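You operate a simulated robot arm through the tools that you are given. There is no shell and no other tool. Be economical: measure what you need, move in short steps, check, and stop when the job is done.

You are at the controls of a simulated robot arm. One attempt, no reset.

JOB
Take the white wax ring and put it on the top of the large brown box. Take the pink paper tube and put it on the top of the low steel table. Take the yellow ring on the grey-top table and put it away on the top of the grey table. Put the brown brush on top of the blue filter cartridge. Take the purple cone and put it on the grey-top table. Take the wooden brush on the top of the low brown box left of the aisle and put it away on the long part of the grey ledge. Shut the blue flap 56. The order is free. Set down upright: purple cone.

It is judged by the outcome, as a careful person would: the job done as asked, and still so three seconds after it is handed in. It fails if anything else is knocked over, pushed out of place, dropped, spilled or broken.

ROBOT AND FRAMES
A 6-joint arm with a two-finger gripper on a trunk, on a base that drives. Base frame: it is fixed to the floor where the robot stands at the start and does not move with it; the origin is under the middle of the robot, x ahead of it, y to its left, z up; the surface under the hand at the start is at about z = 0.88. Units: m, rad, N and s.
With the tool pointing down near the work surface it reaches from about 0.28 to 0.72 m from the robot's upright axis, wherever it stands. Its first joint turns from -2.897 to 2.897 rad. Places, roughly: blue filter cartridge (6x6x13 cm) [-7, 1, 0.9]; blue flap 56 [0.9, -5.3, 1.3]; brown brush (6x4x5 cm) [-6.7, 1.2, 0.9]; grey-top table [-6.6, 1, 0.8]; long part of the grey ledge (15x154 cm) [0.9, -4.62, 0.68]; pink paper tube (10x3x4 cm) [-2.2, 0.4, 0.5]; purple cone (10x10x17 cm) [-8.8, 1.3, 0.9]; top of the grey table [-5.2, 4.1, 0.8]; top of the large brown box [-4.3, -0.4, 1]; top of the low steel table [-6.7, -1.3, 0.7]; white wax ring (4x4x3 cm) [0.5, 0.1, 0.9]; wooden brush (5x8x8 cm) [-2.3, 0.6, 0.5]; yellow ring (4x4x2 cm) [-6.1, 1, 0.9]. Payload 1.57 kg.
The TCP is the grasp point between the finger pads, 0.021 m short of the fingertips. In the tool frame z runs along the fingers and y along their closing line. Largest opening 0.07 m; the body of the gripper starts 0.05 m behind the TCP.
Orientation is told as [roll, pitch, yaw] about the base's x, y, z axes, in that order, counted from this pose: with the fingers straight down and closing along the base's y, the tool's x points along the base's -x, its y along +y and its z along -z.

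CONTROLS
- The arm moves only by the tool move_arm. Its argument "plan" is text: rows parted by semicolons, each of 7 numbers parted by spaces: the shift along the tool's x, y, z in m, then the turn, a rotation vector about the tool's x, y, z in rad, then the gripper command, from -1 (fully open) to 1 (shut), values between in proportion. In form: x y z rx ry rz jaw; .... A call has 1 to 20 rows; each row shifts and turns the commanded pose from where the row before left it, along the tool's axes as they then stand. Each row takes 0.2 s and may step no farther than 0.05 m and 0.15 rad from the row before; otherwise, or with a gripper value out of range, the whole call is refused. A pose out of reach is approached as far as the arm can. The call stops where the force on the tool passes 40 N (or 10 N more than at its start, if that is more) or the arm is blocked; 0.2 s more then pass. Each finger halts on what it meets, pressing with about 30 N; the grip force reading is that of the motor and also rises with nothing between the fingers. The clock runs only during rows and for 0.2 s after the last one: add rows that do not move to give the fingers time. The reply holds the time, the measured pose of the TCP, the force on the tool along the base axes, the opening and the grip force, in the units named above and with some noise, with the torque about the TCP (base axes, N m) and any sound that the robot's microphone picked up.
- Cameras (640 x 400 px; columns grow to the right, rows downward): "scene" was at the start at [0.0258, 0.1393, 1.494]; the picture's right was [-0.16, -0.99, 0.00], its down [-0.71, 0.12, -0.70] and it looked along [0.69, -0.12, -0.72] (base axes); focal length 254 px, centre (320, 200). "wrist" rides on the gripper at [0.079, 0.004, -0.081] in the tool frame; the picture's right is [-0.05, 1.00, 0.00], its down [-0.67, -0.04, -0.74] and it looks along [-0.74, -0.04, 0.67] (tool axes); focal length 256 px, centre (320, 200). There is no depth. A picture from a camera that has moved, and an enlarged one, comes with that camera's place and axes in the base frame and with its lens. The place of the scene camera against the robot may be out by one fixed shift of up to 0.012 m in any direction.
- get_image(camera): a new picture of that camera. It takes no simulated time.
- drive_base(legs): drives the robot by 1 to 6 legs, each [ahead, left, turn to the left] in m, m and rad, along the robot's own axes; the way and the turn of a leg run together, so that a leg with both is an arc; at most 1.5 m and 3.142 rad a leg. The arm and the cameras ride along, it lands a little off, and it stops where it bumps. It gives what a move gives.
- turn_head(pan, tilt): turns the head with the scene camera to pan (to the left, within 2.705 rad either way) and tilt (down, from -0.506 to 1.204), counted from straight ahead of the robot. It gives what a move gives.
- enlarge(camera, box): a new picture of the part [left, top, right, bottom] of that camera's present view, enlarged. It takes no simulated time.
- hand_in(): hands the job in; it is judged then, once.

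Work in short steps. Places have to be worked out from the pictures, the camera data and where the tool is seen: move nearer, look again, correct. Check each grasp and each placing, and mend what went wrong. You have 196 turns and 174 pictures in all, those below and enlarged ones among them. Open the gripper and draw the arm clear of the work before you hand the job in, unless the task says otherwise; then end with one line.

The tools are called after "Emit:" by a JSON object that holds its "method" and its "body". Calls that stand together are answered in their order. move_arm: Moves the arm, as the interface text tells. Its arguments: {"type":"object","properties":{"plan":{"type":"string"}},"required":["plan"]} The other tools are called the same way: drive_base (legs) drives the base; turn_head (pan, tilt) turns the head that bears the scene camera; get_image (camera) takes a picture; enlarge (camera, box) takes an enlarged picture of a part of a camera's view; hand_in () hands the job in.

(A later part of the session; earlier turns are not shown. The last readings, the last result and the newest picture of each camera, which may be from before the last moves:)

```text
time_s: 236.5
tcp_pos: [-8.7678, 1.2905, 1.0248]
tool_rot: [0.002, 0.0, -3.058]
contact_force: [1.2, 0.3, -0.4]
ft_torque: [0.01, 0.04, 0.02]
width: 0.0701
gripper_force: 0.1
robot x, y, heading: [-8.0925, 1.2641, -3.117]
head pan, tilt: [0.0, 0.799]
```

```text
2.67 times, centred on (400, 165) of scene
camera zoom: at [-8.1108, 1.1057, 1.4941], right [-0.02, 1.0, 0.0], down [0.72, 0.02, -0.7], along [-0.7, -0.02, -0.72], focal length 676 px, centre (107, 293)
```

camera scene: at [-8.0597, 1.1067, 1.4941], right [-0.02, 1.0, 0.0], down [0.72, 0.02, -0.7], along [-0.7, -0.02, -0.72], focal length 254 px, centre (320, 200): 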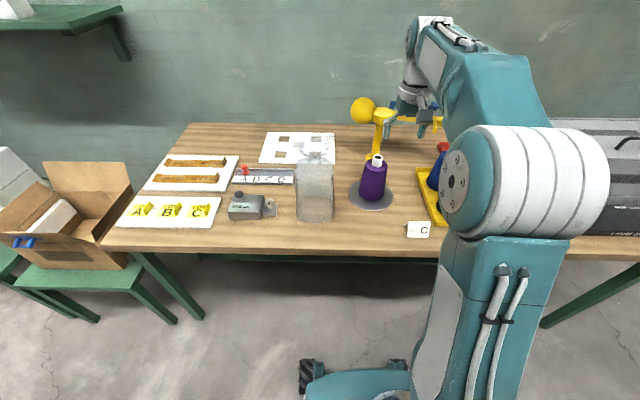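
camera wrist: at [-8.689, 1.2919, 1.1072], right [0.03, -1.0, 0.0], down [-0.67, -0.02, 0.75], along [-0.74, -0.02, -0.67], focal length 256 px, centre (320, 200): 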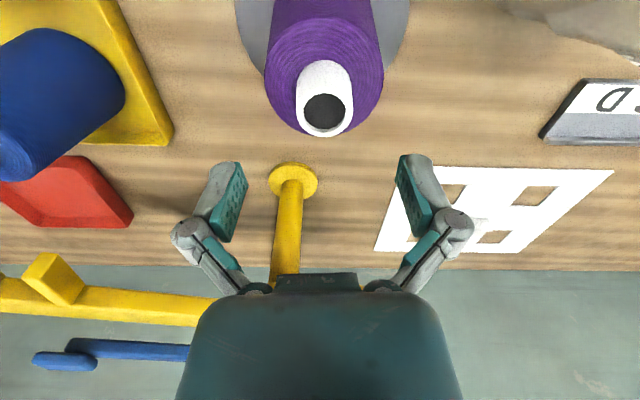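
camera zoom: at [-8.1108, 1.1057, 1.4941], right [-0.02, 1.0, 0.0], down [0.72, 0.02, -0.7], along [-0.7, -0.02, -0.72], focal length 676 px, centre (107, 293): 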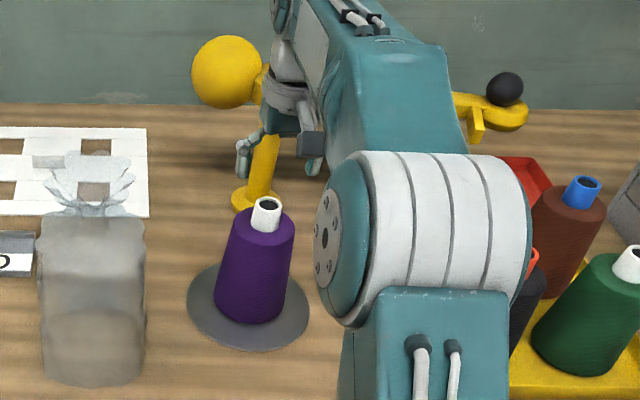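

Core top is directly below at ≈0.962. I descend to 0.955 and close.

Emit:
{"method": "move_arm", "body": {"plan": "0 0.003 0.03 0 0 0 -1; 0 0 0.025 0 0 0 -1; 0 0 0.014 0 0 0 -1; 0 0 0 0 0 0 -1"}}

Emit:
{"method": "get_image", "body": {"camera": "wrist"}}

```text
time_s: 237.5
tcp_pos: [-8.7672, 1.2859, 0.9551]
tool_rot: [0.003, -0.001, -3.061]
contact_force: [-0.1, 0.9, 0.5]
ft_torque: [-0.02, 0.0, 0.01]
width: 0.07
gripper_force: 0.0
robot x, y, heading: [-8.0895, 1.264, -3.123]
head pan, tilt: [0.0, 0.799]
```

```text
100 pictures are left
camera wrist: at [-8.6885, 1.2884, 1.0376], right [0.03, -1.0, 0.0], down [-0.67, -0.02, 0.75], along [-0.74, -0.02, -0.67], focal length 256 px, centre (320, 200)
```

wrist: 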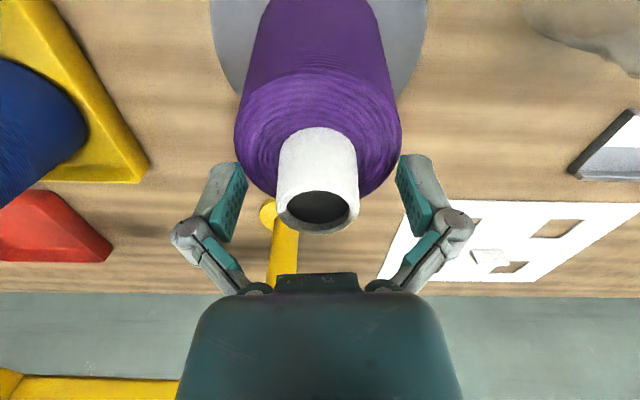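

Core sits between the fingers. Close and check.

Emit:
{"method": "move_arm", "body": {"plan": "0 0 0 0 0 0 0.3; 0 0 0 0 0 0 1; 0 0 0 0 0 0 1; 0 0 0 0 0 0 1"}}

Emit:
{"method": "get_image", "body": {"camera": "wrist"}}

```text
time_s: 238.0
tcp_pos: [-8.7693, 1.2869, 0.9661]
tool_rot: [0.0, -0.017, -3.062]
contact_force: [8.7, 0.3, 12.7]
ft_torque: [-0.17, -0.91, 0.09]
width: 0.0338
gripper_force: 29.9
robot x, y, heading: [-8.0972, 1.2631, -3.12]
head pan, tilt: [0.0, 0.799]
stopped in row 2: the force on the tool passed its limit at 57 N (the readings are from after the stop); the commanded pose is now the measured one
```

```text
99 pictures are left
camera wrist: at [-8.6888, 1.2887, 1.047], right [0.03, -1.0, 0.0], down [-0.66, -0.02, 0.76], along [-0.75, -0.02, -0.66], focal length 256 px, centre (320, 200)
```

wrist: 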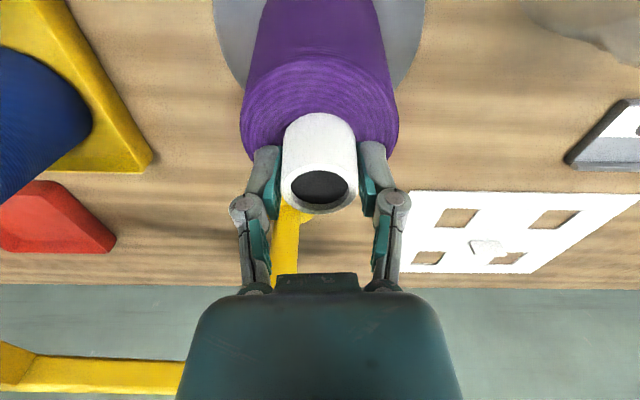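

Gripped the core (34 mm); tips touched the purple shoulder. I lift a little and check.

Emit:
{"method": "move_arm", "body": {"plan": "0 0 -0.01 0 0 0 1; 0 0 -0.02 0 0 0 1; 0 0 -0.03 0 0 0 1; 0 0 -0.04 0 0 0 1; 0 0 -0.04 0 0 0 1; 0 0 0 0 0 0 1"}}

Emit:
{"method": "get_image", "body": {"camera": "wrist"}}

Emit:
{"method": "get_image", "body": {"camera": "scene"}}

```text
time_s: 239.4
tcp_pos: [-8.767, 1.2869, 1.104]
tool_rot: [0.002, -0.014, -3.061]
contact_force: [-0.5, 0.5, -4.8]
ft_torque: [0.01, 0.03, 0.02]
width: 0.0337
gripper_force: 29.7
robot x, y, heading: [-8.098, 1.262, -3.116]
head pan, tilt: [0.0, 0.799]
```

```text
98 pictures are left
camera wrist: at [-8.6876, 1.2901, 1.185], right [0.03, -1.0, 0.0], down [-0.66, -0.02, 0.75], along [-0.75, -0.02, -0.66], focal length 256 px, centre (320, 200)
```

wrist: 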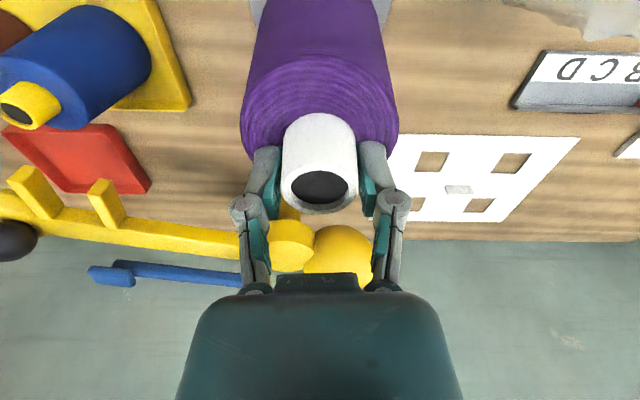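

```text
97 pictures are left
camera scene: at [-8.1115, 1.1058, 1.494], right [-0.02, 1.0, 0.0], down [0.72, 0.02, -0.7], along [-0.7, -0.02, -0.72], focal length 254 px, centre (320, 200)
```

scene: 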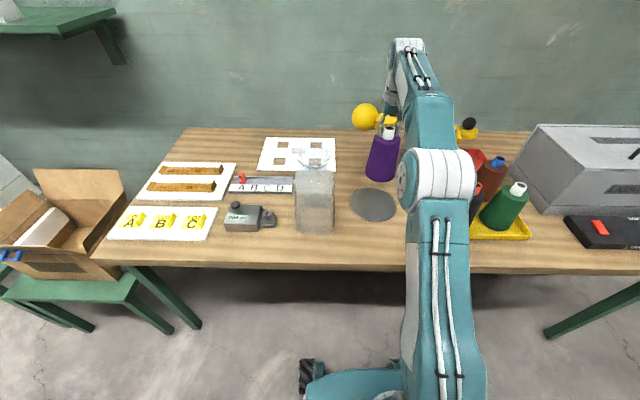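

Cone lifted with its disk left behind. I raise, retract, and go to the west end of the grey-top table, to set it at about (−7.08, 0.76).

Emit:
{"method": "move_arm", "body": {"plan": "0 0 -0.04 0 0 0 1; 0.03 0 -0.03 0 0 0 1; 0.04 0 0 0 0 0 1; 0.04 0 0 0 0 0 1; 0.04 0 0 0 0 0 1; 0.04 0 0 0 0 0 1; 0.04 0 0 0 0 0 1; 0 0 0 0 0 0 1"}}

Emit:
{"method": "drive_base", "body": {"legs": [[-0.26, 0, 0], [0, 0, 3.13], [0, -0.48, 0]]}}

Emit:
{"method": "get_image", "body": {"camera": "scene"}}

Emit:
{"method": "get_image", "body": {"camera": "wrist"}}

```text
time_s: 241.2
tcp_pos: [-8.5373, 1.3064, 1.1715]
tool_rot: [0.002, -0.017, -3.061]
contact_force: [0.9, 0.9, -5.8]
ft_torque: [0.03, 0.09, 0.01]
width: 0.0341
gripper_force: 30.2
robot x, y, heading: [-8.0934, 1.2641, -3.124]
head pan, tilt: [0.0, 0.799]
```

```text
time_s: 252.8
tcp_pos: [-7.391, 0.7506, 1.173]
tool_rot: [0.0, -0.017, 0.064]
contact_force: [0.9, 1.5, -5.4]
ft_torque: [0.03, -0.01, 0.01]
width: 0.034
gripper_force: 30.2
robot x, y, heading: [-7.8309, 0.7955, 0.007]
head pan, tilt: [0.0, 0.799]
```

```text
96 pictures are left
camera scene: at [-7.8036, 0.954, 1.4936], right [0.01, -1.0, 0.0], down [-0.72, -0.01, -0.7], along [0.7, 0.0, -0.72], focal length 254 px, centre (320, 200)
```

scene: 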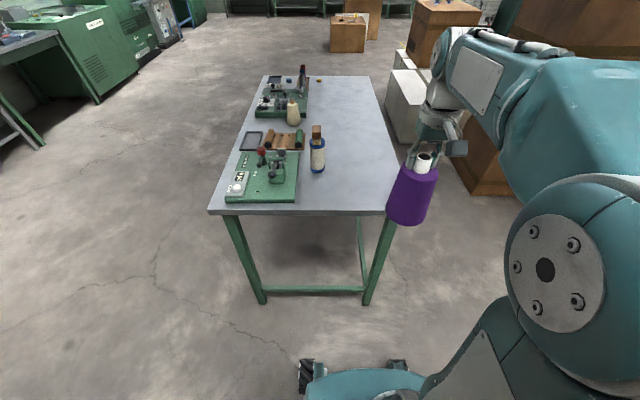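

```text
95 pictures are left
camera wrist: at [-7.4719, 0.7491, 1.2534], right [-0.01, 1.0, 0.0], down [0.66, 0.01, 0.75], along [0.75, 0.01, -0.66], focal length 256 px, centre (320, 200)
```

wrist: 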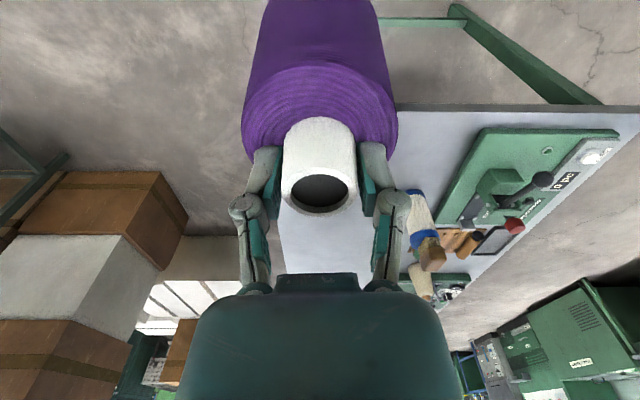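

South edge is at y≈0.70, so I aim for (−7.05, 0.80). I drive closer and bring the cone over the table.

Emit:
{"method": "drive_base", "body": {"legs": [[0.2, 0, 0]]}}

Emit:
{"method": "move_arm", "body": {"plan": "-0.035 0.015 0 0 0 0.06 1; -0.035 0.015 0 0 0 0 1; -0.035 0.01 0 0 0 0 1; -0.03 0.01 0 0 0.015 0 1; 0 0 0.04 0 0 0 1; 0 0 0.04 0 0 0 1; 0 0 0 0 0 0 1"}}

Emit:
{"method": "get_image", "body": {"camera": "scene"}}

Emit:
{"method": "get_image", "body": {"camera": "wrist"}}

```text
time_s: 254.4
tcp_pos: [-7.1912, 0.7479, 1.1726]
tool_rot: [0.002, -0.014, 0.061]
contact_force: [0.0, -0.4, -5.4]
ft_torque: [0.01, -0.02, 0.04]
width: 0.034
gripper_force: 30.3
robot x, y, heading: [-7.6299, 0.7993, 0.006]
head pan, tilt: [0.0, 0.799]
```

```text
time_s: 256.0
tcp_pos: [-7.057, 0.8016, 1.0948]
tool_rot: [0.002, 0.001, 0.004]
contact_force: [-0.9, 0.3, -5.5]
ft_torque: [-0.03, -0.04, -0.02]
width: 0.0339
gripper_force: 30.4
robot x, y, heading: [-7.63, 0.7986, 0.007]
head pan, tilt: [0.0, 0.799]
```

```text
94 pictures are left
camera scene: at [-7.6033, 0.9515, 1.494], right [0.01, -1.0, 0.0], down [-0.72, 0.0, -0.7], along [0.7, 0.0, -0.72], focal length 254 px, centre (320, 200)
```

scene: 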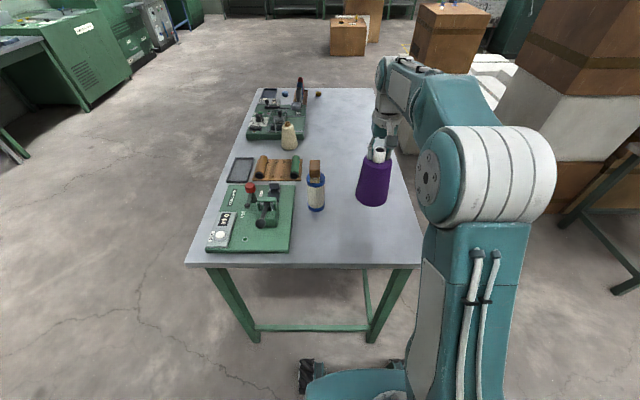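

```text
93 pictures are left
camera wrist: at [-7.1373, 0.805, 1.1776], right [0.05, 1.0, 0.0], down [0.67, -0.04, 0.74], along [0.74, -0.04, -0.67], focal length 256 px, centre (320, 200)
```

wrist: 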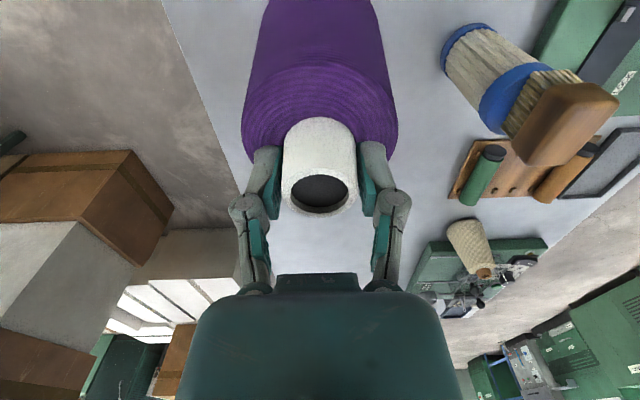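

I lower it gently to contact.

Emit:
{"method": "move_arm", "body": {"plan": "0 0 0.035 0 -0.015 0 1; 0 0 0.025 0 0 0 1; 0 0 0.01 0 0 0 1; 0 0 0.005 0 0 0 1; 0 0 0.005 0 0 0 1; 0 0 0 0 0 0 1"}}

Emit:
{"method": "get_image", "body": {"camera": "scene"}}

```text
time_s: 257.4
tcp_pos: [-7.0564, 0.8003, 1.0146]
tool_rot: [0.002, -0.014, 0.003]
contact_force: [-0.1, 0.2, -4.8]
ft_torque: [0.01, -0.02, -0.02]
width: 0.034
gripper_force: 29.8
robot x, y, heading: [-7.631, 0.798, 0.002]
head pan, tilt: [0.0, 0.799]
```

```text
92 pictures are left
camera scene: at [-7.6033, 0.9515, 1.494], right [0.01, -1.0, 0.0], down [-0.72, 0.0, -0.7], along [0.7, 0.0, -0.72], focal length 254 px, centre (320, 200)
```

scene: 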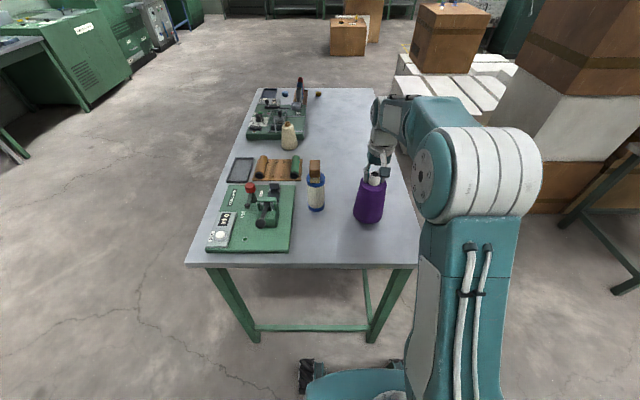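

Still hanging; continue in 4 mm steps.

Emit:
{"method": "move_arm", "body": {"plan": "0 0 0.004 0 0 0 1; 0 0 0.004 0 0 0 1; 0 0 0.004 0 0 0 1; 0 0 0.003 0 0 0 1; 0 0 0 0 0 0 1"}}

```text
time_s: 258.2
tcp_pos: [-7.0565, 0.8012, 1.0098]
tool_rot: [0.002, -0.023, 0.004]
contact_force: [-9.3, 1.4, 12.8]
ft_torque: [-0.04, 0.96, -0.07]
width: 0.0342
gripper_force: 30.3
robot x, y, heading: [-7.6313, 0.8029, 0.003]
head pan, tilt: [0.0, 0.799]
stopped in row 4: the force on the tool passed its limit at 45 N (the readings are from after the stop); the commanded pose is now the measured one
```

Down. I ease 2 mm, open and lift off.

Emit:
{"method": "move_arm", "body": {"plan": "0 0 -0.002 0 0 0 1; 0 0 0 0 0 0 0; 0 0 0 0 0 0 -0.4; 0 0 0 0 0 0 -1; 0 0 0 0 0 0 -1; 0 0 -0.02 0 0 0 -1; 0 0 -0.03 0 0 0 -1; 0 0 -0.04 0 0 0 -1; 0 0 -0.04 0 0 0 -1; 0.04 0 0 0 0 0 -1; 0.04 0 0 0 0 0 -1; 0.04 0 0 0 0 0 -1; 0.04 0 0 0 0 0 -1"}}

Emit:
{"method": "get_image", "body": {"camera": "scene"}}

Emit:
{"method": "get_image", "body": {"camera": "wrist"}}

```text
time_s: 261.0
tcp_pos: [-7.2205, 0.7986, 1.135]
tool_rot: [0.001, -0.023, 0.004]
contact_force: [-0.5, -0.3, 0.0]
ft_torque: [-0.01, 0.0, -0.02]
width: 0.0699
gripper_force: 0.0
robot x, y, heading: [-7.6329, 0.7987, 0.004]
head pan, tilt: [0.0, 0.799]
```

```text
91 pictures are left
camera scene: at [-7.6047, 0.9515, 1.4941], right [0.01, -1.0, 0.0], down [-0.72, 0.0, -0.7], along [0.7, 0.0, -0.72], focal length 254 px, centre (320, 200)
```

scene: 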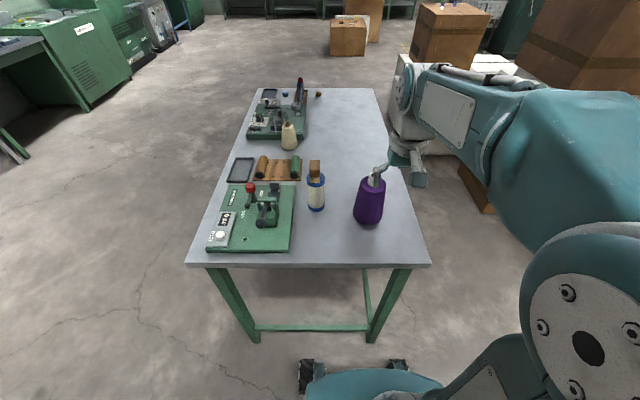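

```text
90 pictures are left
camera wrist: at [-7.3024, 0.8023, 1.2157], right [0.05, 1.0, 0.0], down [0.65, -0.04, 0.76], along [0.76, -0.04, -0.65], focal length 256 px, centre (320, 200)
```

wrist: 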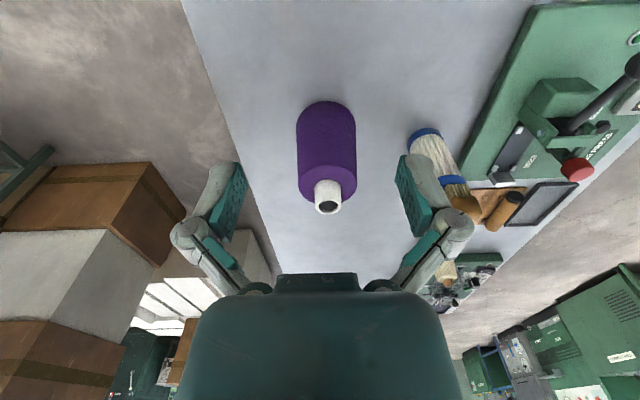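

Cone stands upright. Next the yellow ring: drive round the north side to the table's east end.

Emit:
{"method": "drive_base", "body": {"legs": [[-0.2, 0, 0], [0, 1.15, 0], [1.3, 0, 0], [1.1, 0, 0], [0, 0, 3.13], [0, 0.95, 0]]}}

Emit:
{"method": "get_image", "body": {"camera": "scene"}}

Emit:
{"method": "get_image", "body": {"camera": "wrist"}}

```text
time_s: 291.5
tcp_pos: [-5.8349, 1.0425, 1.1346]
tool_rot: [0.003, -0.023, 3.132]
contact_force: [0.1, -0.4, 0.8]
ft_torque: [-0.05, 0.02, 0.04]
width: 0.0702
gripper_force: 0.0
robot x, y, heading: [-5.4217, 1.0357, 3.134]
head pan, tilt: [0.0, 0.799]
```

```text
89 pictures are left
camera scene: at [-5.4415, 0.8808, 1.4943], right [0.01, 1.0, 0.0], down [0.72, -0.01, -0.7], along [-0.7, 0.0, -0.72], focal length 254 px, centre (320, 200)
```

scene: 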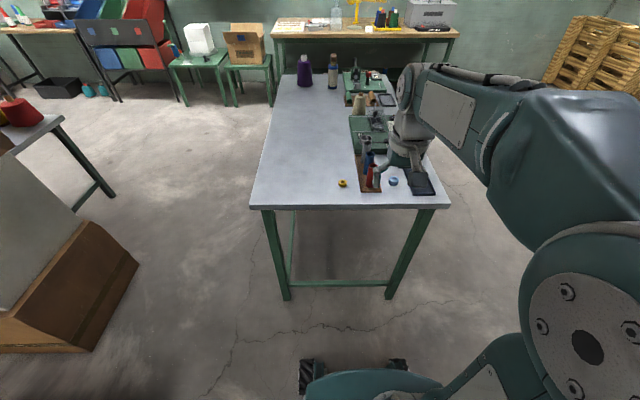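

```text
88 pictures are left
camera wrist: at [-5.7541, 1.0374, 1.216], right [-0.06, -1.0, 0.0], down [-0.65, 0.04, 0.76], along [-0.76, 0.04, -0.65], focal length 256 px, centre (320, 200)
```

wrist: 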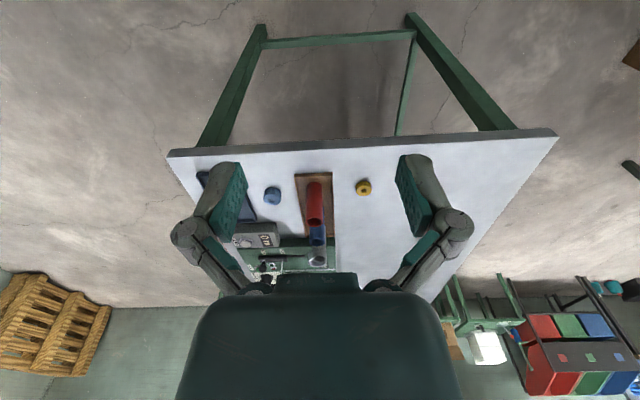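

Ring at about (−6.15, 0.966). I drive up and place the tool above.

Emit:
{"method": "drive_base", "body": {"legs": [[0.2, 0.06, 0]]}}

Emit:
{"method": "move_arm", "body": {"plan": "-0.03 0 0.03 0 0.023 0 -1; -0.03 0 0.03 0 0 0 -1; -0.03 0 0.03 0 0 0 -1; -0.02 0 0.03 0 0 0 -1; 0 0 0 0 0 0 -1"}}

Emit:
{"method": "get_image", "body": {"camera": "wrist"}}

```text
time_s: 293.2
tcp_pos: [-6.0356, 0.9851, 1.1351]
tool_rot: [0.003, -0.023, 3.128]
contact_force: [-0.2, -0.2, -0.7]
ft_torque: [0.01, -0.02, 0.01]
width: 0.0698
gripper_force: 0.1
robot x, y, heading: [-5.6269, 0.9786, 3.131]
head pan, tilt: [0.0, 0.799]
```

```text
time_s: 294.4
tcp_pos: [-6.1435, 0.9861, 1.0152]
tool_rot: [0.002, 0.0, 3.128]
contact_force: [-0.4, -0.6, 0.2]
ft_torque: [0.01, 0.01, 0.01]
width: 0.0696
gripper_force: 0.1
robot x, y, heading: [-5.6236, 0.9792, 3.128]
head pan, tilt: [0.0, 0.799]
```

```text
87 pictures are left
camera wrist: at [-6.066, 0.9803, 1.0976], right [-0.07, -1.0, 0.0], down [-0.67, 0.05, 0.75], along [-0.74, 0.05, -0.67], focal length 256 px, centre (320, 200)
```

wrist: 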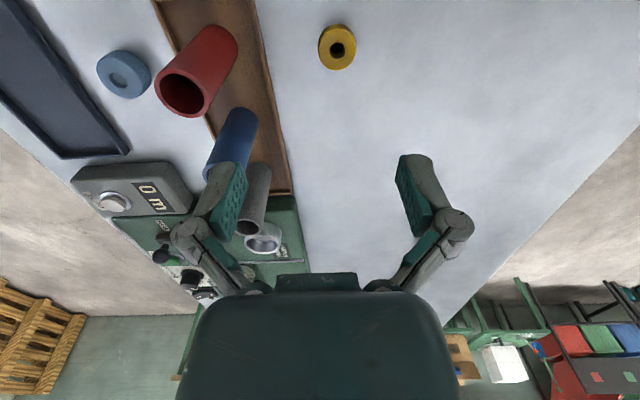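

I shift 1.6 cm, narrow the jaws to 55 mm, and descend.

Emit:
{"method": "move_arm", "body": {"plan": "0 0.016 0.01 0 0 0 -0.57; 0 0 0.04 0 0 0 -0.57; 0 0 0.04 0 0 0 -0.57; 0 0 0 0 0 0 -0.57"}}

Emit:
{"method": "get_image", "body": {"camera": "wrist"}}

```text
time_s: 295.4
tcp_pos: [-6.1456, 0.9685, 0.9241]
tool_rot: [0.003, 0.001, 3.127]
contact_force: [-0.2, -0.5, -0.3]
ft_torque: [0.0, -0.02, -0.01]
width: 0.0549
gripper_force: 0.0
robot x, y, heading: [-5.6255, 0.9823, 3.133]
head pan, tilt: [0.0, 0.799]
```

```text
86 pictures are left
camera wrist: at [-6.0674, 0.9642, 1.0074], right [-0.07, -1.0, 0.0], down [-0.67, 0.05, 0.74], along [-0.74, 0.05, -0.67], focal length 256 px, centre (320, 200)
```

wrist: 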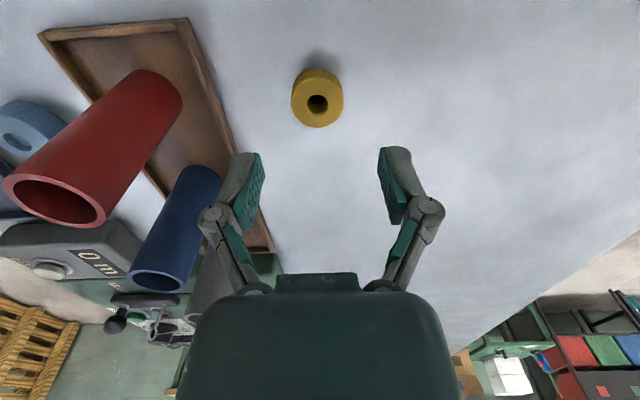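

Aligned; descend and close.

Emit:
{"method": "move_arm", "body": {"plan": "0 -0.002 0.03 0 0 0 -0.57; 0 0 0.02 0 0 0 -0.57; 0 0 0.008 0 0 0 -0.57; 0 0 0 0 0 0 -0.57; 0 0 0 0 0 0 1; 0 0 0 0 0 0 1; 0 0 0 0 0 0 1"}}

Emit:
{"method": "get_image", "body": {"camera": "wrist"}}

```text
time_s: 297.0
tcp_pos: [-6.1462, 0.9736, 0.8697]
tool_rot: [0.001, -0.006, 3.127]
contact_force: [-2.6, 8.0, 39.8]
ft_torque: [0.69, -0.11, 0.02]
width: 0.0296
gripper_force: 30.3
robot x, y, heading: [-5.625, 0.9757, 3.131]
head pan, tilt: [0.0, 0.799]
```

```text
85 pictures are left
camera wrist: at [-6.0681, 0.9675, 0.9518], right [-0.07, -1.0, 0.0], down [-0.66, 0.05, 0.75], along [-0.75, 0.05, -0.66], focal length 256 px, centre (320, 200)
```

wrist: 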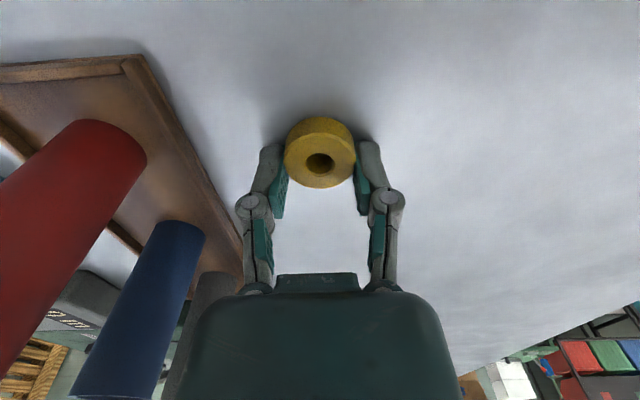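

Ring held (30 mm). I lift and head to the grey table to the north.

Emit:
{"method": "move_arm", "body": {"plan": "0 0 -0.02 0 0 0 1; 0 0 -0.04 0 0 0 1; 0 0 -0.045 0 0 0 1; 0 0 -0.045 0 0 0 1; 0 0 -0.045 0 0 0 1; 0.04 0 -0.03 0 0 0 1; 0.045 0 0 0 0 0 1; 0.045 0 0 0 0 0 1; 0 0 0 0 0 0 1"}}

Emit:
{"method": "drive_base", "body": {"legs": [[-0.35, 0, 0], [0, 0, -1.56], [1.5, 0, 0]]}}

Emit:
{"method": "turn_head", "body": {"pan": 0, "tilt": 0.5}}

Emit:
{"method": "get_image", "body": {"camera": "scene"}}

Emit:
{"method": "get_image", "body": {"camera": "wrist"}}

```text
time_s: 299.0
tcp_pos: [-6.016, 0.9707, 1.0931]
tool_rot: [0.003, -0.001, 3.126]
contact_force: [-0.5, 0.3, 0.6]
ft_torque: [0.01, 0.0, -0.01]
width: 0.0289
gripper_force: 29.8
robot x, y, heading: [-5.6208, 0.9788, 3.135]
head pan, tilt: [0.0, 0.799]
```

```text
time_s: 312.2
tcp_pos: [-5.2648, 2.8897, 1.0921]
tool_rot: [0.0, 0.001, 1.567]
contact_force: [-0.2, -0.1, -0.7]
ft_torque: [0.0, 0.01, 0.0]
width: 0.0294
gripper_force: 30.3
robot x, y, heading: [-5.255, 2.4959, 1.568]
head pan, tilt: [0.0, 0.799]
```

```text
time_s: 313.0
tcp_pos: [-5.2656, 2.8893, 1.0926]
tool_rot: [0.002, 0.0, 1.564]
contact_force: [-0.2, -0.4, -0.7]
ft_torque: [0.01, -0.01, -0.01]
width: 0.0291
gripper_force: 30.2
robot x, y, heading: [-5.2534, 2.4975, 1.566]
head pan, tilt: [0.0, 0.499]
```

```text
84 pictures are left
camera scene: at [-5.4037, 2.5281, 1.5199], right [1.0, 0.0, 0.0], down [0.0, -0.48, -0.88], along [0.0, 0.88, -0.48], focal length 254 px, centre (320, 200)
```

scene: 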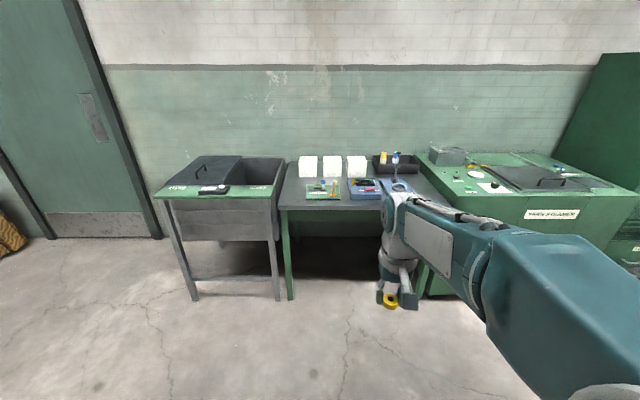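

```text
83 pictures are left
camera wrist: at [-5.2696, 2.8101, 1.1753], right [-1.0, 0.06, 0.0], down [0.04, 0.67, 0.74], along [0.04, 0.74, -0.67], focal length 256 px, centre (320, 200)
```

wrist: 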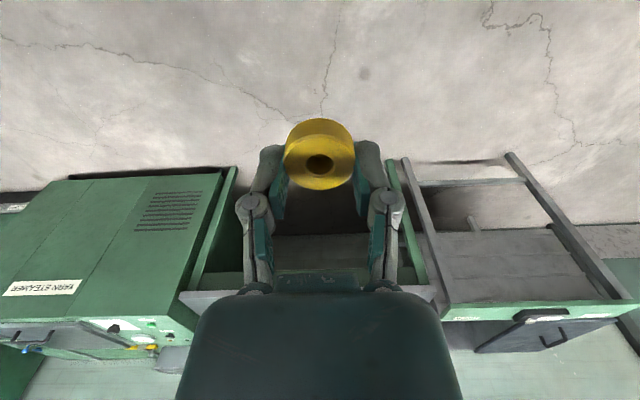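

I enlarge the table surface to find a free spot.

Emit:
{"method": "enlarge", "body": {"camera": "scene", "box": [260, 140, 460, 260]}}

```text
3.20 times, centred on (360, 200) of scene
camera zoom: at [-5.4037, 2.5281, 1.5199], right [1.0, 0.0, 0.0], down [0.0, -0.48, -0.88], along [0.0, 0.88, -0.48], focal length 811 px, centre (192, 200)
```

zoom: 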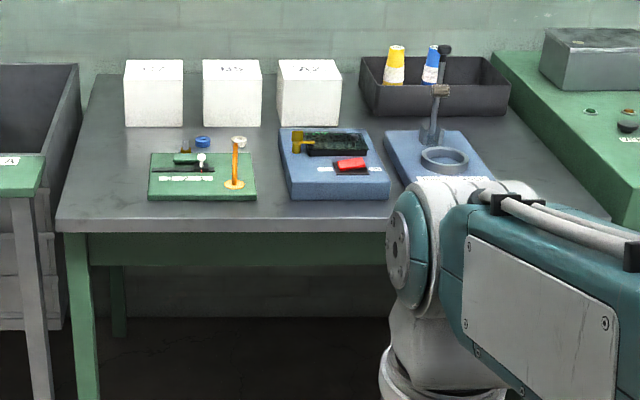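

The left strip (x≈−5.55, y≈3.83) is free. I drive up to the table.

Emit:
{"method": "drive_base", "body": {"legs": [[0, 0.27, 0], [0.78, 0, 0]]}}

Emit:
{"method": "turn_head", "body": {"pan": 0, "tilt": 0.8}}

Emit:
{"method": "get_image", "body": {"camera": "scene"}}

Emit:
{"method": "get_image", "body": {"camera": "wrist"}}

```text
time_s: 318.7
tcp_pos: [-5.5276, 3.6731, 1.0931]
tool_rot: [0.002, 0.001, 1.562]
contact_force: [-0.2, -0.5, -0.1]
ft_torque: [0.0, 0.0, 0.01]
width: 0.0297
gripper_force: 30.4
robot x, y, heading: [-5.5208, 3.2811, 1.563]
head pan, tilt: [0.0, 0.499]
```

```text
time_s: 319.5
tcp_pos: [-5.5271, 3.6738, 1.0921]
tool_rot: [0.001, 0.001, 1.562]
contact_force: [0.3, 0.1, 0.3]
ft_torque: [-0.02, -0.01, 0.04]
width: 0.0295
gripper_force: 30.4
robot x, y, heading: [-5.5177, 3.2807, 1.565]
head pan, tilt: [0.0, 0.799]
```

```text
81 pictures are left
camera scene: at [-5.668, 3.3021, 1.4941], right [1.0, -0.01, 0.0], down [0.0, -0.72, -0.7], along [0.01, 0.7, -0.72], focal length 254 px, centre (320, 200)
```

scene: 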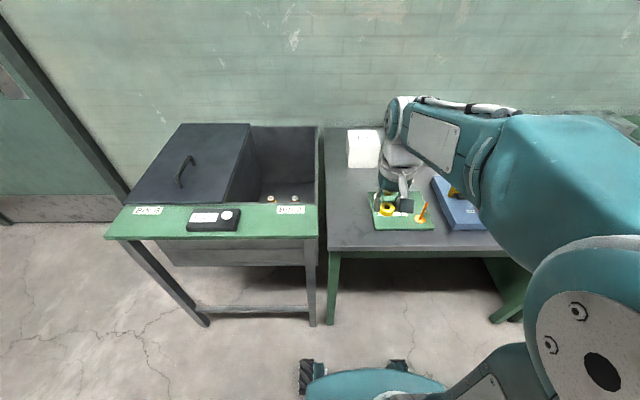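

```text
80 pictures are left
camera wrist: at [-5.5329, 3.594, 1.1753], right [-1.0, 0.06, 0.0], down [0.04, 0.67, 0.74], along [0.05, 0.74, -0.67], focal length 256 px, centre (320, 200)
```

wrist: 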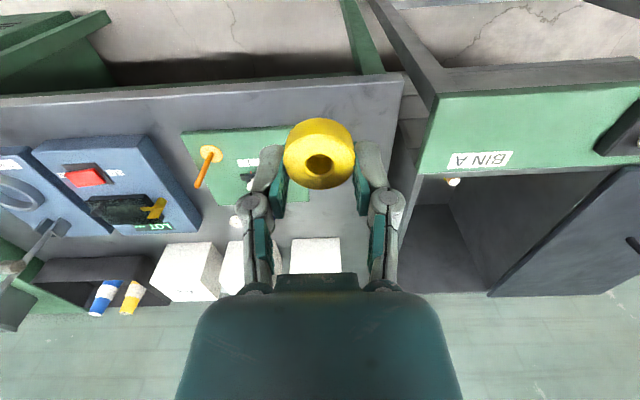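

Free lane x −5.63…−5.49; target (−5.558, 3.86). I move over and lower partway.

Emit:
{"method": "move_arm", "body": {"plan": "-0.045 0.01 0 0 0 0 1; -0.045 0.01 0 0 0 0 1; -0.045 0.01 0 0 0 0 1; -0.045 0 0.02 0 0 0 1; 0 0 0.04 0 0 0 1; 0 0 0.04 0 0 0 1; 0 0 0.04 0 0 0 1; 0 0 0 0 0 0 1"}}

Emit:
{"method": "get_image", "body": {"camera": "wrist"}}

```text
time_s: 321.3
tcp_pos: [-5.5569, 3.8535, 0.9529]
tool_rot: [0.002, 0.0, 1.563]
contact_force: [1.0, -0.3, -0.2]
ft_torque: [-0.01, 0.01, -0.01]
width: 0.0294
gripper_force: 30.6
robot x, y, heading: [-5.5174, 3.2785, 1.566]
head pan, tilt: [0.0, 0.799]
```

```text
79 pictures are left
camera wrist: at [-5.5618, 3.7746, 1.0346], right [-1.0, 0.06, 0.0], down [0.04, 0.67, 0.75], along [0.05, 0.74, -0.67], focal length 256 px, centre (320, 200)
```

wrist: 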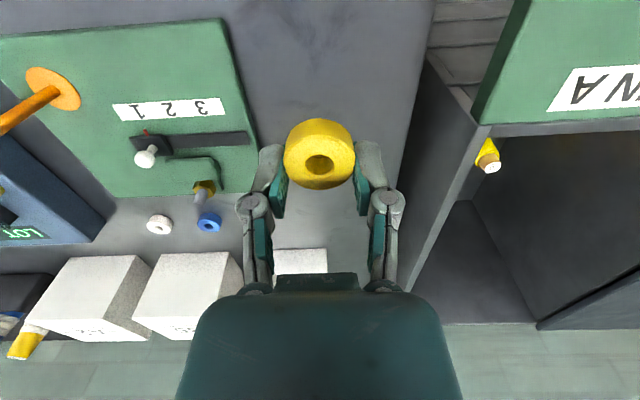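

Clear. Lower to contact.

Emit:
{"method": "move_arm", "body": {"plan": "0 0 0.03 0 0 0 1; 0 0 0.025 0 0 0 1; 0 0 0.015 0 0 0 1; 0 0 0.006 0 0 0 1; 0 0 0.006 0 0 0 1; 0 0 0.005 0 0 0 1; 0 0 0 0 0 0 1"}}

Emit:
{"method": "get_image", "body": {"camera": "wrist"}}

```text
time_s: 322.9
tcp_pos: [-5.5576, 3.8552, 0.8667]
tool_rot: [0.001, -0.001, 1.561]
contact_force: [-0.8, -0.6, 0.2]
ft_torque: [0.01, 0.02, -0.03]
width: 0.0292
gripper_force: 29.6
robot x, y, heading: [-5.5198, 3.2847, 1.561]
head pan, tilt: [0.0, 0.799]
```

```text
78 pictures are left
camera wrist: at [-5.5626, 3.7754, 0.9478], right [-1.0, 0.06, 0.0], down [0.04, 0.67, 0.74], along [0.05, 0.74, -0.67], focal length 256 px, centre (320, 200)
```

wrist: 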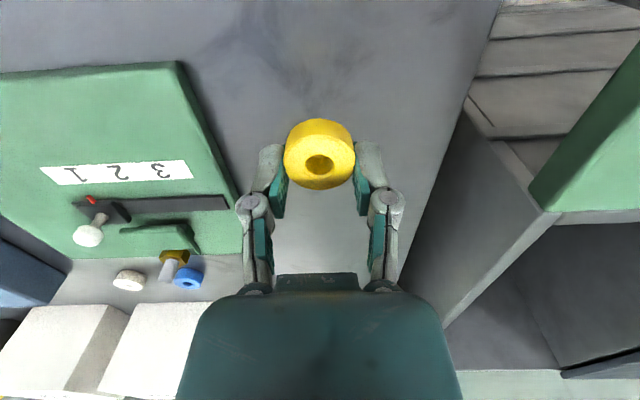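

Still above; go on in small steps.

Emit:
{"method": "move_arm", "body": {"plan": "0 0 0.006 0 0 0 1; 0 0 0.006 0 0 0 1; 0 0 0.006 0 0 0 1; 0 0 0.006 0 0 0 1; 0 0 0.006 0 0 0 1; 0 0 0.006 0 0 0 1; 0 0 0 0 0 0 1"}}

```text
time_s: 324.5
tcp_pos: [-5.5566, 3.854, 0.8301]
tool_rot: [0.003, -0.001, 1.563]
contact_force: [0.0, -0.3, 0.3]
ft_torque: [-0.02, -0.01, 0.01]
width: 0.0295
gripper_force: 29.9
robot x, y, heading: [-5.5162, 3.2794, 1.562]
head pan, tilt: [0.0, 0.799]
```

Emit:
{"method": "get_image", "body": {"camera": "wrist"}}

```text
77 pictures are left
camera wrist: at [-5.5622, 3.7745, 0.9126], right [-1.0, 0.06, 0.0], down [0.04, 0.67, 0.74], along [0.05, 0.74, -0.67], focal length 256 px, centre (320, 200)
```

wrist: 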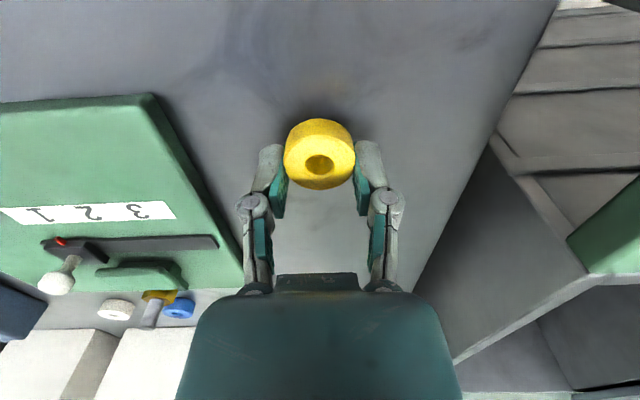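

A small gap still shows; continue down (table top likely ≈0.80).

Emit:
{"method": "move_arm", "body": {"plan": "0 0 0.005 0 0 0 1; 0 0 0.005 0 0 0 1; 0 0 0.005 0 0 0 1; 0 0 0.005 0 0 0 1; 0 0 0.005 0 0 0 1; 0 0 0.005 0 0 0 1; 0 0 0 0 0 0 1"}}

Emit:
{"method": "get_image", "body": {"camera": "wrist"}}

```text
time_s: 325.4
tcp_pos: [-5.556, 3.855, 0.8196]
tool_rot: [0.001, -0.005, 1.56]
contact_force: [0.8, -8.9, 15.8]
ft_torque: [-0.26, -0.25, -0.08]
width: 0.0295
gripper_force: 30.2
robot x, y, heading: [-5.5196, 3.2823, 1.565]
head pan, tilt: [0.0, 0.799]
stopped in row 4: the force on the tool passed its limit at 49 N (the readings are from after the stop); the commanded pose is now the measured one
```

```text
76 pictures are left
camera wrist: at [-5.5617, 3.7749, 0.902], right [-1.0, 0.06, 0.0], down [0.04, 0.66, 0.75], along [0.05, 0.75, -0.66], focal length 256 px, centre (320, 200)
```

wrist: 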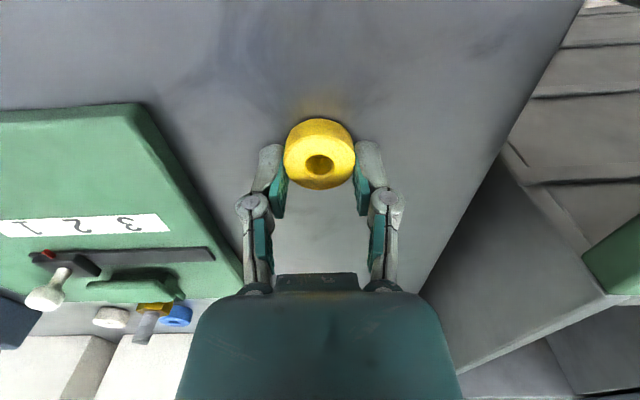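

Contact. Open partway, lift and retract.

Emit:
{"method": "move_arm", "body": {"plan": "0 0 0 0 0 0 0; 0 0 0 0 0 0 -0.4; 0 0 0 0 0 0 -0.5; 0 0 0 0 0 0 -0.5; 0 0 -0.02 0 0 0 -0.5; 0 0 -0.04 0 0 0 -0.5; 0 0 -0.045 0 0 0 -0.5; 0 0 -0.045 0 0 0 -0.5; 0 0 -0.045 0 0 0 -0.5; 0 0 -0.045 0 0 0 -0.5; 0 0 -0.045 0 0 0 -0.5; 0.04 0 0 0 0 0 -1; 0.04 0 0 0 0 0 -1; 0.04 0 0 0 0 0 -1; 0.04 0 0 0 0 0 -1; 0 0 0 0 0 0 -1"}}

Emit:
{"method": "get_image", "body": {"camera": "wrist"}}

```text
time_s: 328.8
tcp_pos: [-5.5583, 3.6935, 1.1034]
tool_rot: [0.002, -0.005, 1.562]
contact_force: [-1.2, -0.2, -0.3]
ft_torque: [-0.02, 0.01, 0.03]
width: 0.0699
gripper_force: 0.1
robot x, y, heading: [-5.5166, 3.277, 1.562]
head pan, tilt: [0.0, 0.799]
```

```text
75 pictures are left
camera wrist: at [-5.5635, 3.6142, 1.1858], right [-1.0, 0.06, 0.0], down [0.04, 0.66, 0.75], along [0.04, 0.75, -0.66], focal length 256 px, centre (320, 200)
```

wrist: 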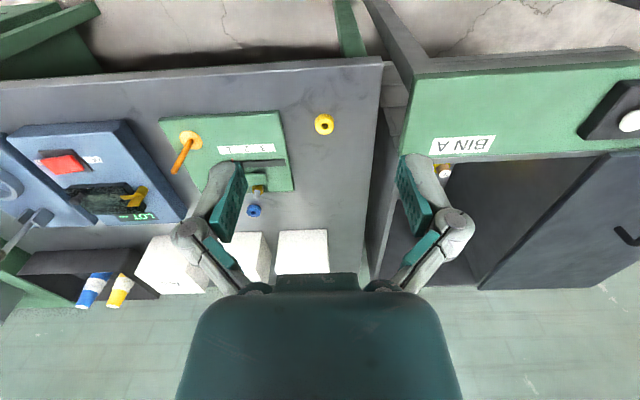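

Ring placed on the grey table. Next the wooden brush: drive back to the low brown box's west side, facing +x.

Emit:
{"method": "drive_base", "body": {"legs": [[-0.9, 0, 0], [0, 0, -1.56], [1.3, 0, 0], [1.1, 0, 0], [0, -0.9, 0], [0, -0.88, 0]]}}

Emit:
{"method": "get_image", "body": {"camera": "scene"}}

Emit:
{"method": "get_image", "body": {"camera": "wrist"}}

```text
time_s: 357.2
tcp_pos: [-2.6136, 0.7998, 1.1035]
tool_rot: [0.0, -0.005, 0.057]
contact_force: [0.4, -0.5, 0.2]
ft_torque: [0.0, -0.03, -0.01]
width: 0.0701
gripper_force: 0.0
robot x, y, heading: [-3.0234, 0.7317, 0.056]
head pan, tilt: [0.0, 0.799]
```

```text
74 pictures are left
camera scene: at [-3.0046, 0.8877, 1.4938], right [0.06, -1.0, 0.0], down [-0.72, -0.04, -0.7], along [0.7, 0.04, -0.72], focal length 254 px, centre (320, 200)
```

scene: 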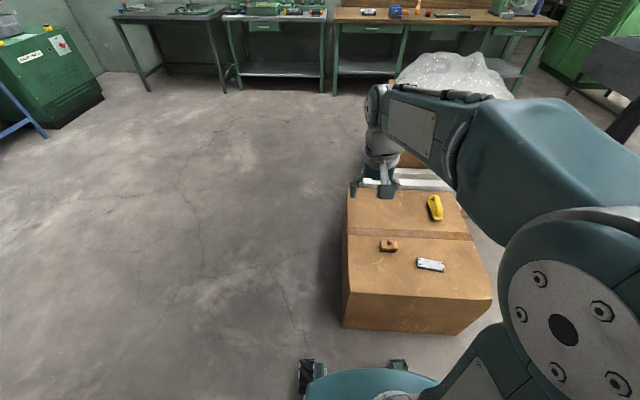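

```text
73 pictures are left
camera wrist: at [-2.6935, 0.7996, 1.1858], right [0.0, 1.0, 0.0], down [0.66, 0.0, 0.75], along [0.75, 0.0, -0.66], focal length 256 px, centre (320, 200)
```

wrist: 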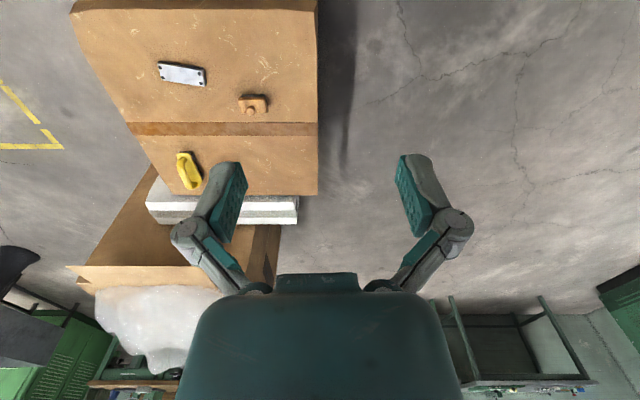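

Brush at about (−2.32, 0.605). I line up the base and bring the arm over it.

Emit:
{"method": "drive_base", "body": {"legs": [[0.1, -0.13, -0.056]]}}

Emit:
{"method": "move_arm", "body": {"plan": "-0.03 -0.015 0.03 0 0.005 0 -1; -0.03 -0.015 0.04 0 0 0 -1; -0.03 -0.015 0.04 0 0 0 -1; -0.03 -0.015 0.04 0 0 0 -1; -0.03 0 0.04 0 0 0 -1; 0 0 0.045 0 0 0 -1; 0 0 0.045 0 0 0 -1; 0 0 0.045 0 0 0 -1; 0 0 0 0 0 0 -1"}}

Emit:
{"method": "get_image", "body": {"camera": "wrist"}}

```text
time_s: 358.6
tcp_pos: [-2.5075, 0.651, 1.1038]
tool_rot: [0.0, -0.006, 0.0]
contact_force: [-0.9, -0.6, 0.4]
ft_torque: [0.01, 0.0, 0.0]
width: 0.0699
gripper_force: 0.0
robot x, y, heading: [-2.9224, 0.607, 0.003]
head pan, tilt: [0.0, 0.799]
```

```text
refused: row 2 steps farther than a row can; nothing moved
```

```text
72 pictures are left
camera wrist: at [-2.589, 0.6554, 1.1859], right [0.05, 1.0, 0.0], down [0.66, -0.04, 0.75], along [0.75, -0.04, -0.66], focal length 256 px, centre (320, 200)
```

wrist: 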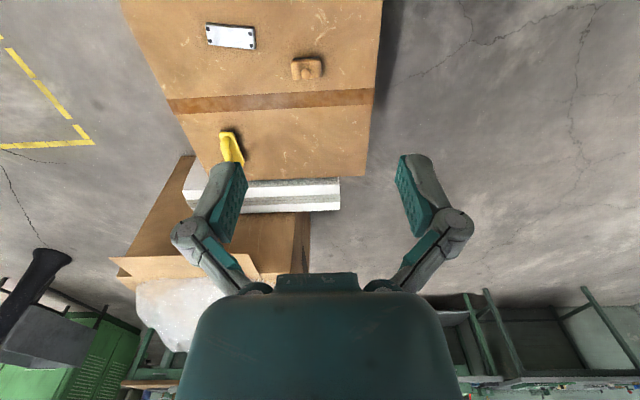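

Emit:
{"method": "move_arm", "body": {"plan": "-0.03 -0.01 0.03 0 0.006 0 -1; -0.03 -0.01 0.035 0 0 0 -1; -0.03 -0.01 0.035 0 0 0 -1; -0.03 -0.01 0.035 0 0 0 -1; -0.03 0 0.035 0 0 0 -1; -0.03 0 0.035 0 0 0 -1; 0 0 0.045 0 0 0 -1; 0 0 0.045 0 0 0 -1; 0 0 0.045 0 0 0 -1; 0 0 0.045 0 0 0 -1; 0 0 0 0 0 0 -1"}}

Emit:
{"method": "get_image", "body": {"camera": "wrist"}}

```text
time_s: 361.0
tcp_pos: [-2.3302, 0.6086, 0.718]
tool_rot: [0.004, 0.003, -0.001]
contact_force: [-0.9, -0.6, -0.5]
ft_torque: [0.0, 0.03, -0.06]
width: 0.0703
gripper_force: 0.0
robot x, y, heading: [-2.9189, 0.6083, 0.002]
head pan, tilt: [0.0, 0.799]
```

```text
71 pictures are left
camera wrist: at [-2.4094, 0.6135, 0.8008], right [0.05, 1.0, 0.0], down [0.67, -0.04, 0.74], along [0.74, -0.04, -0.67], focal length 256 px, centre (320, 200)
```

wrist: 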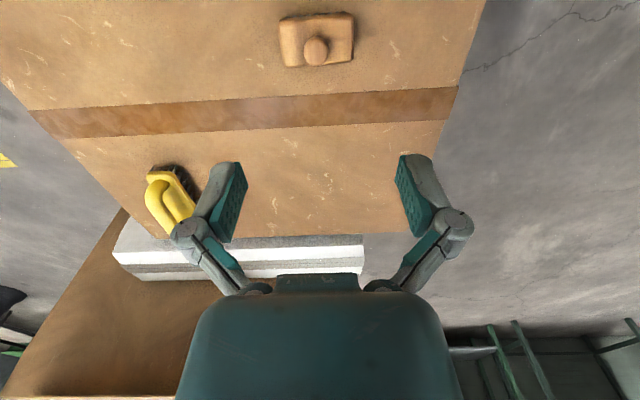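

Brush block is 8 cm wide along y with a round knob on top; the knob (centre ≈(−2.320, 0.605, 0.516)) is the graspable part. I descend toward it.

Emit:
{"method": "move_arm", "body": {"plan": "-0.01 -0.004 0.04 0 0 0 -1; 0 0 0.04 0 0 0 -1; 0 0 0.04 0 0 0 -1; 0 0 0.02 0 0 0 -1; 0 0 0 0 0 0 -1"}}

Emit:
{"method": "get_image", "body": {"camera": "wrist"}}

```text
time_s: 362.2
tcp_pos: [-2.3175, 0.6068, 0.579]
tool_rot: [0.004, 0.002, -0.002]
contact_force: [0.3, -0.8, 0.1]
ft_torque: [0.01, -0.02, 0.01]
width: 0.07
gripper_force: 0.1
robot x, y, heading: [-2.924, 0.6068, 0.003]
head pan, tilt: [0.0, 0.799]
```

```text
70 pictures are left
camera wrist: at [-2.398, 0.6095, 0.6609], right [0.05, 1.0, 0.0], down [0.67, -0.04, 0.74], along [0.74, -0.04, -0.67], focal length 256 px, centre (320, 200)
```

wrist: 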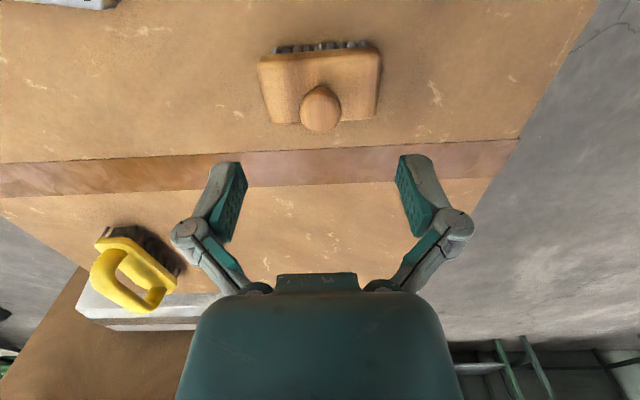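

Knob centre confirmed at (−2.319, 0.605, 0.513). Descend and close.

Emit:
{"method": "move_arm", "body": {"plan": "0 0 0.03 0 0 0 -1; 0 0 0.02 0 0 0 -1; 0 0 0.012 0 0 0 -1; 0 0 0 0 0 0 -1; 0 0 0 0 0 0 1; 0 0 0 0 0 0 1; 0 0 0 0 0 0 1"}}

Emit:
{"method": "get_image", "body": {"camera": "wrist"}}

```text
time_s: 363.8
tcp_pos: [-2.3196, 0.6053, 0.5169]
tool_rot: [0.004, 0.0, -0.003]
contact_force: [-1.2, -0.7, 11.3]
ft_torque: [-0.03, -0.06, 0.0]
width: 0.024
gripper_force: 29.4
robot x, y, heading: [-2.9187, 0.6109, -0.001]
head pan, tilt: [0.0, 0.799]
```

```text
69 pictures are left
camera wrist: at [-2.3996, 0.6094, 0.5985], right [0.05, 1.0, 0.0], down [0.67, -0.04, 0.74], along [0.74, -0.04, -0.67], focal length 256 px, centre (320, 200)
```

wrist: 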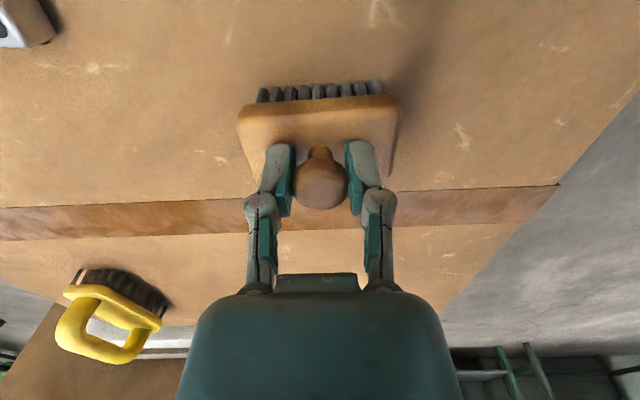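

Knob gripped (24 mm). Lift, check, and draw in.

Emit:
{"method": "move_arm", "body": {"plan": "0 0 -0.02 0 0 0 1; 0 0 -0.04 0 0 0 1; 0 0 -0.045 0 0 0 1; 0 0 -0.045 0 0 0 1; 0 0 -0.045 0 0 0 1; 0.01 0 -0.045 0 0 0 1; 0.01 0 -0.045 0 0 0 1; 0.02 0 -0.045 0 0 0 1; 0.02 0 -0.045 0 0 0 1; 0.02 0 -0.045 0 0 0 1; 0.02 0 -0.045 0 0 0 1; 0.02 0 -0.045 0 0 0 1; 0.02 0 -0.045 0 0 0 1; 0.02 0 -0.04 0 0 0 1; 0.03 0 -0.02 0 0 0 1; 0 0 0 0 0 0 1"}}

Emit:
{"method": "get_image", "body": {"camera": "wrist"}}

Emit:
{"method": "turn_head", "body": {"pan": -1.3, "tilt": 0.3}}

Emit:
{"method": "get_image", "body": {"camera": "scene"}}

```text
time_s: 367.2
tcp_pos: [-2.5083, 0.6044, 1.131]
tool_rot: [0.003, 0.001, -0.001]
contact_force: [-1.1, -0.8, -0.2]
ft_torque: [0.0, 0.02, -0.01]
width: 0.024
gripper_force: 29.9
robot x, y, heading: [-2.9201, 0.6081, 0.001]
head pan, tilt: [0.0, 0.799]
```

```text
68 pictures are left
camera wrist: at [-2.5886, 0.6074, 1.2136], right [0.05, 1.0, 0.0], down [0.67, -0.04, 0.74], along [0.74, -0.04, -0.67], focal length 256 px, centre (320, 200)
```

wrist: 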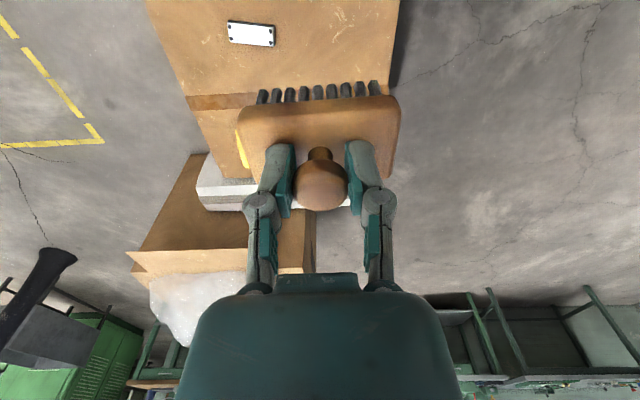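

```text
time_s: 368.7
tcp_pos: [-2.5081, 0.6032, 1.131]
tool_rot: [0.006, 0.003, -0.002]
contact_force: [0.2, -0.1, -0.4]
ft_torque: [-0.01, 0.01, 0.03]
width: 0.024
gripper_force: 30.6
robot x, y, heading: [-2.9192, 0.6068, -0.001]
head pan, tilt: [-1.3, 0.3]
```

```text
67 pictures are left
camera scene: at [-2.9498, 0.6694, 1.5385], right [-0.96, -0.27, 0.0], down [-0.08, 0.28, -0.96], along [0.26, -0.92, -0.3], focal length 254 px, centre (320, 200)
```

scene: 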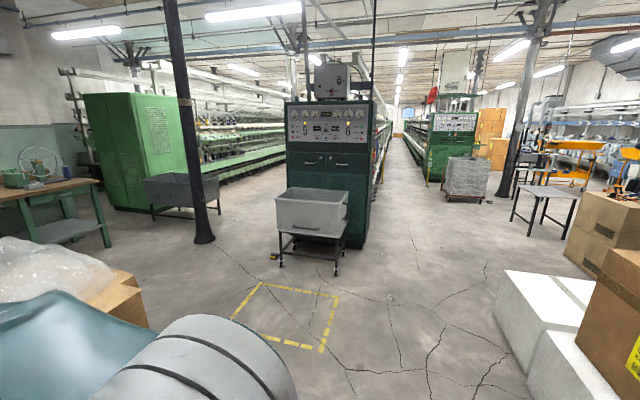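

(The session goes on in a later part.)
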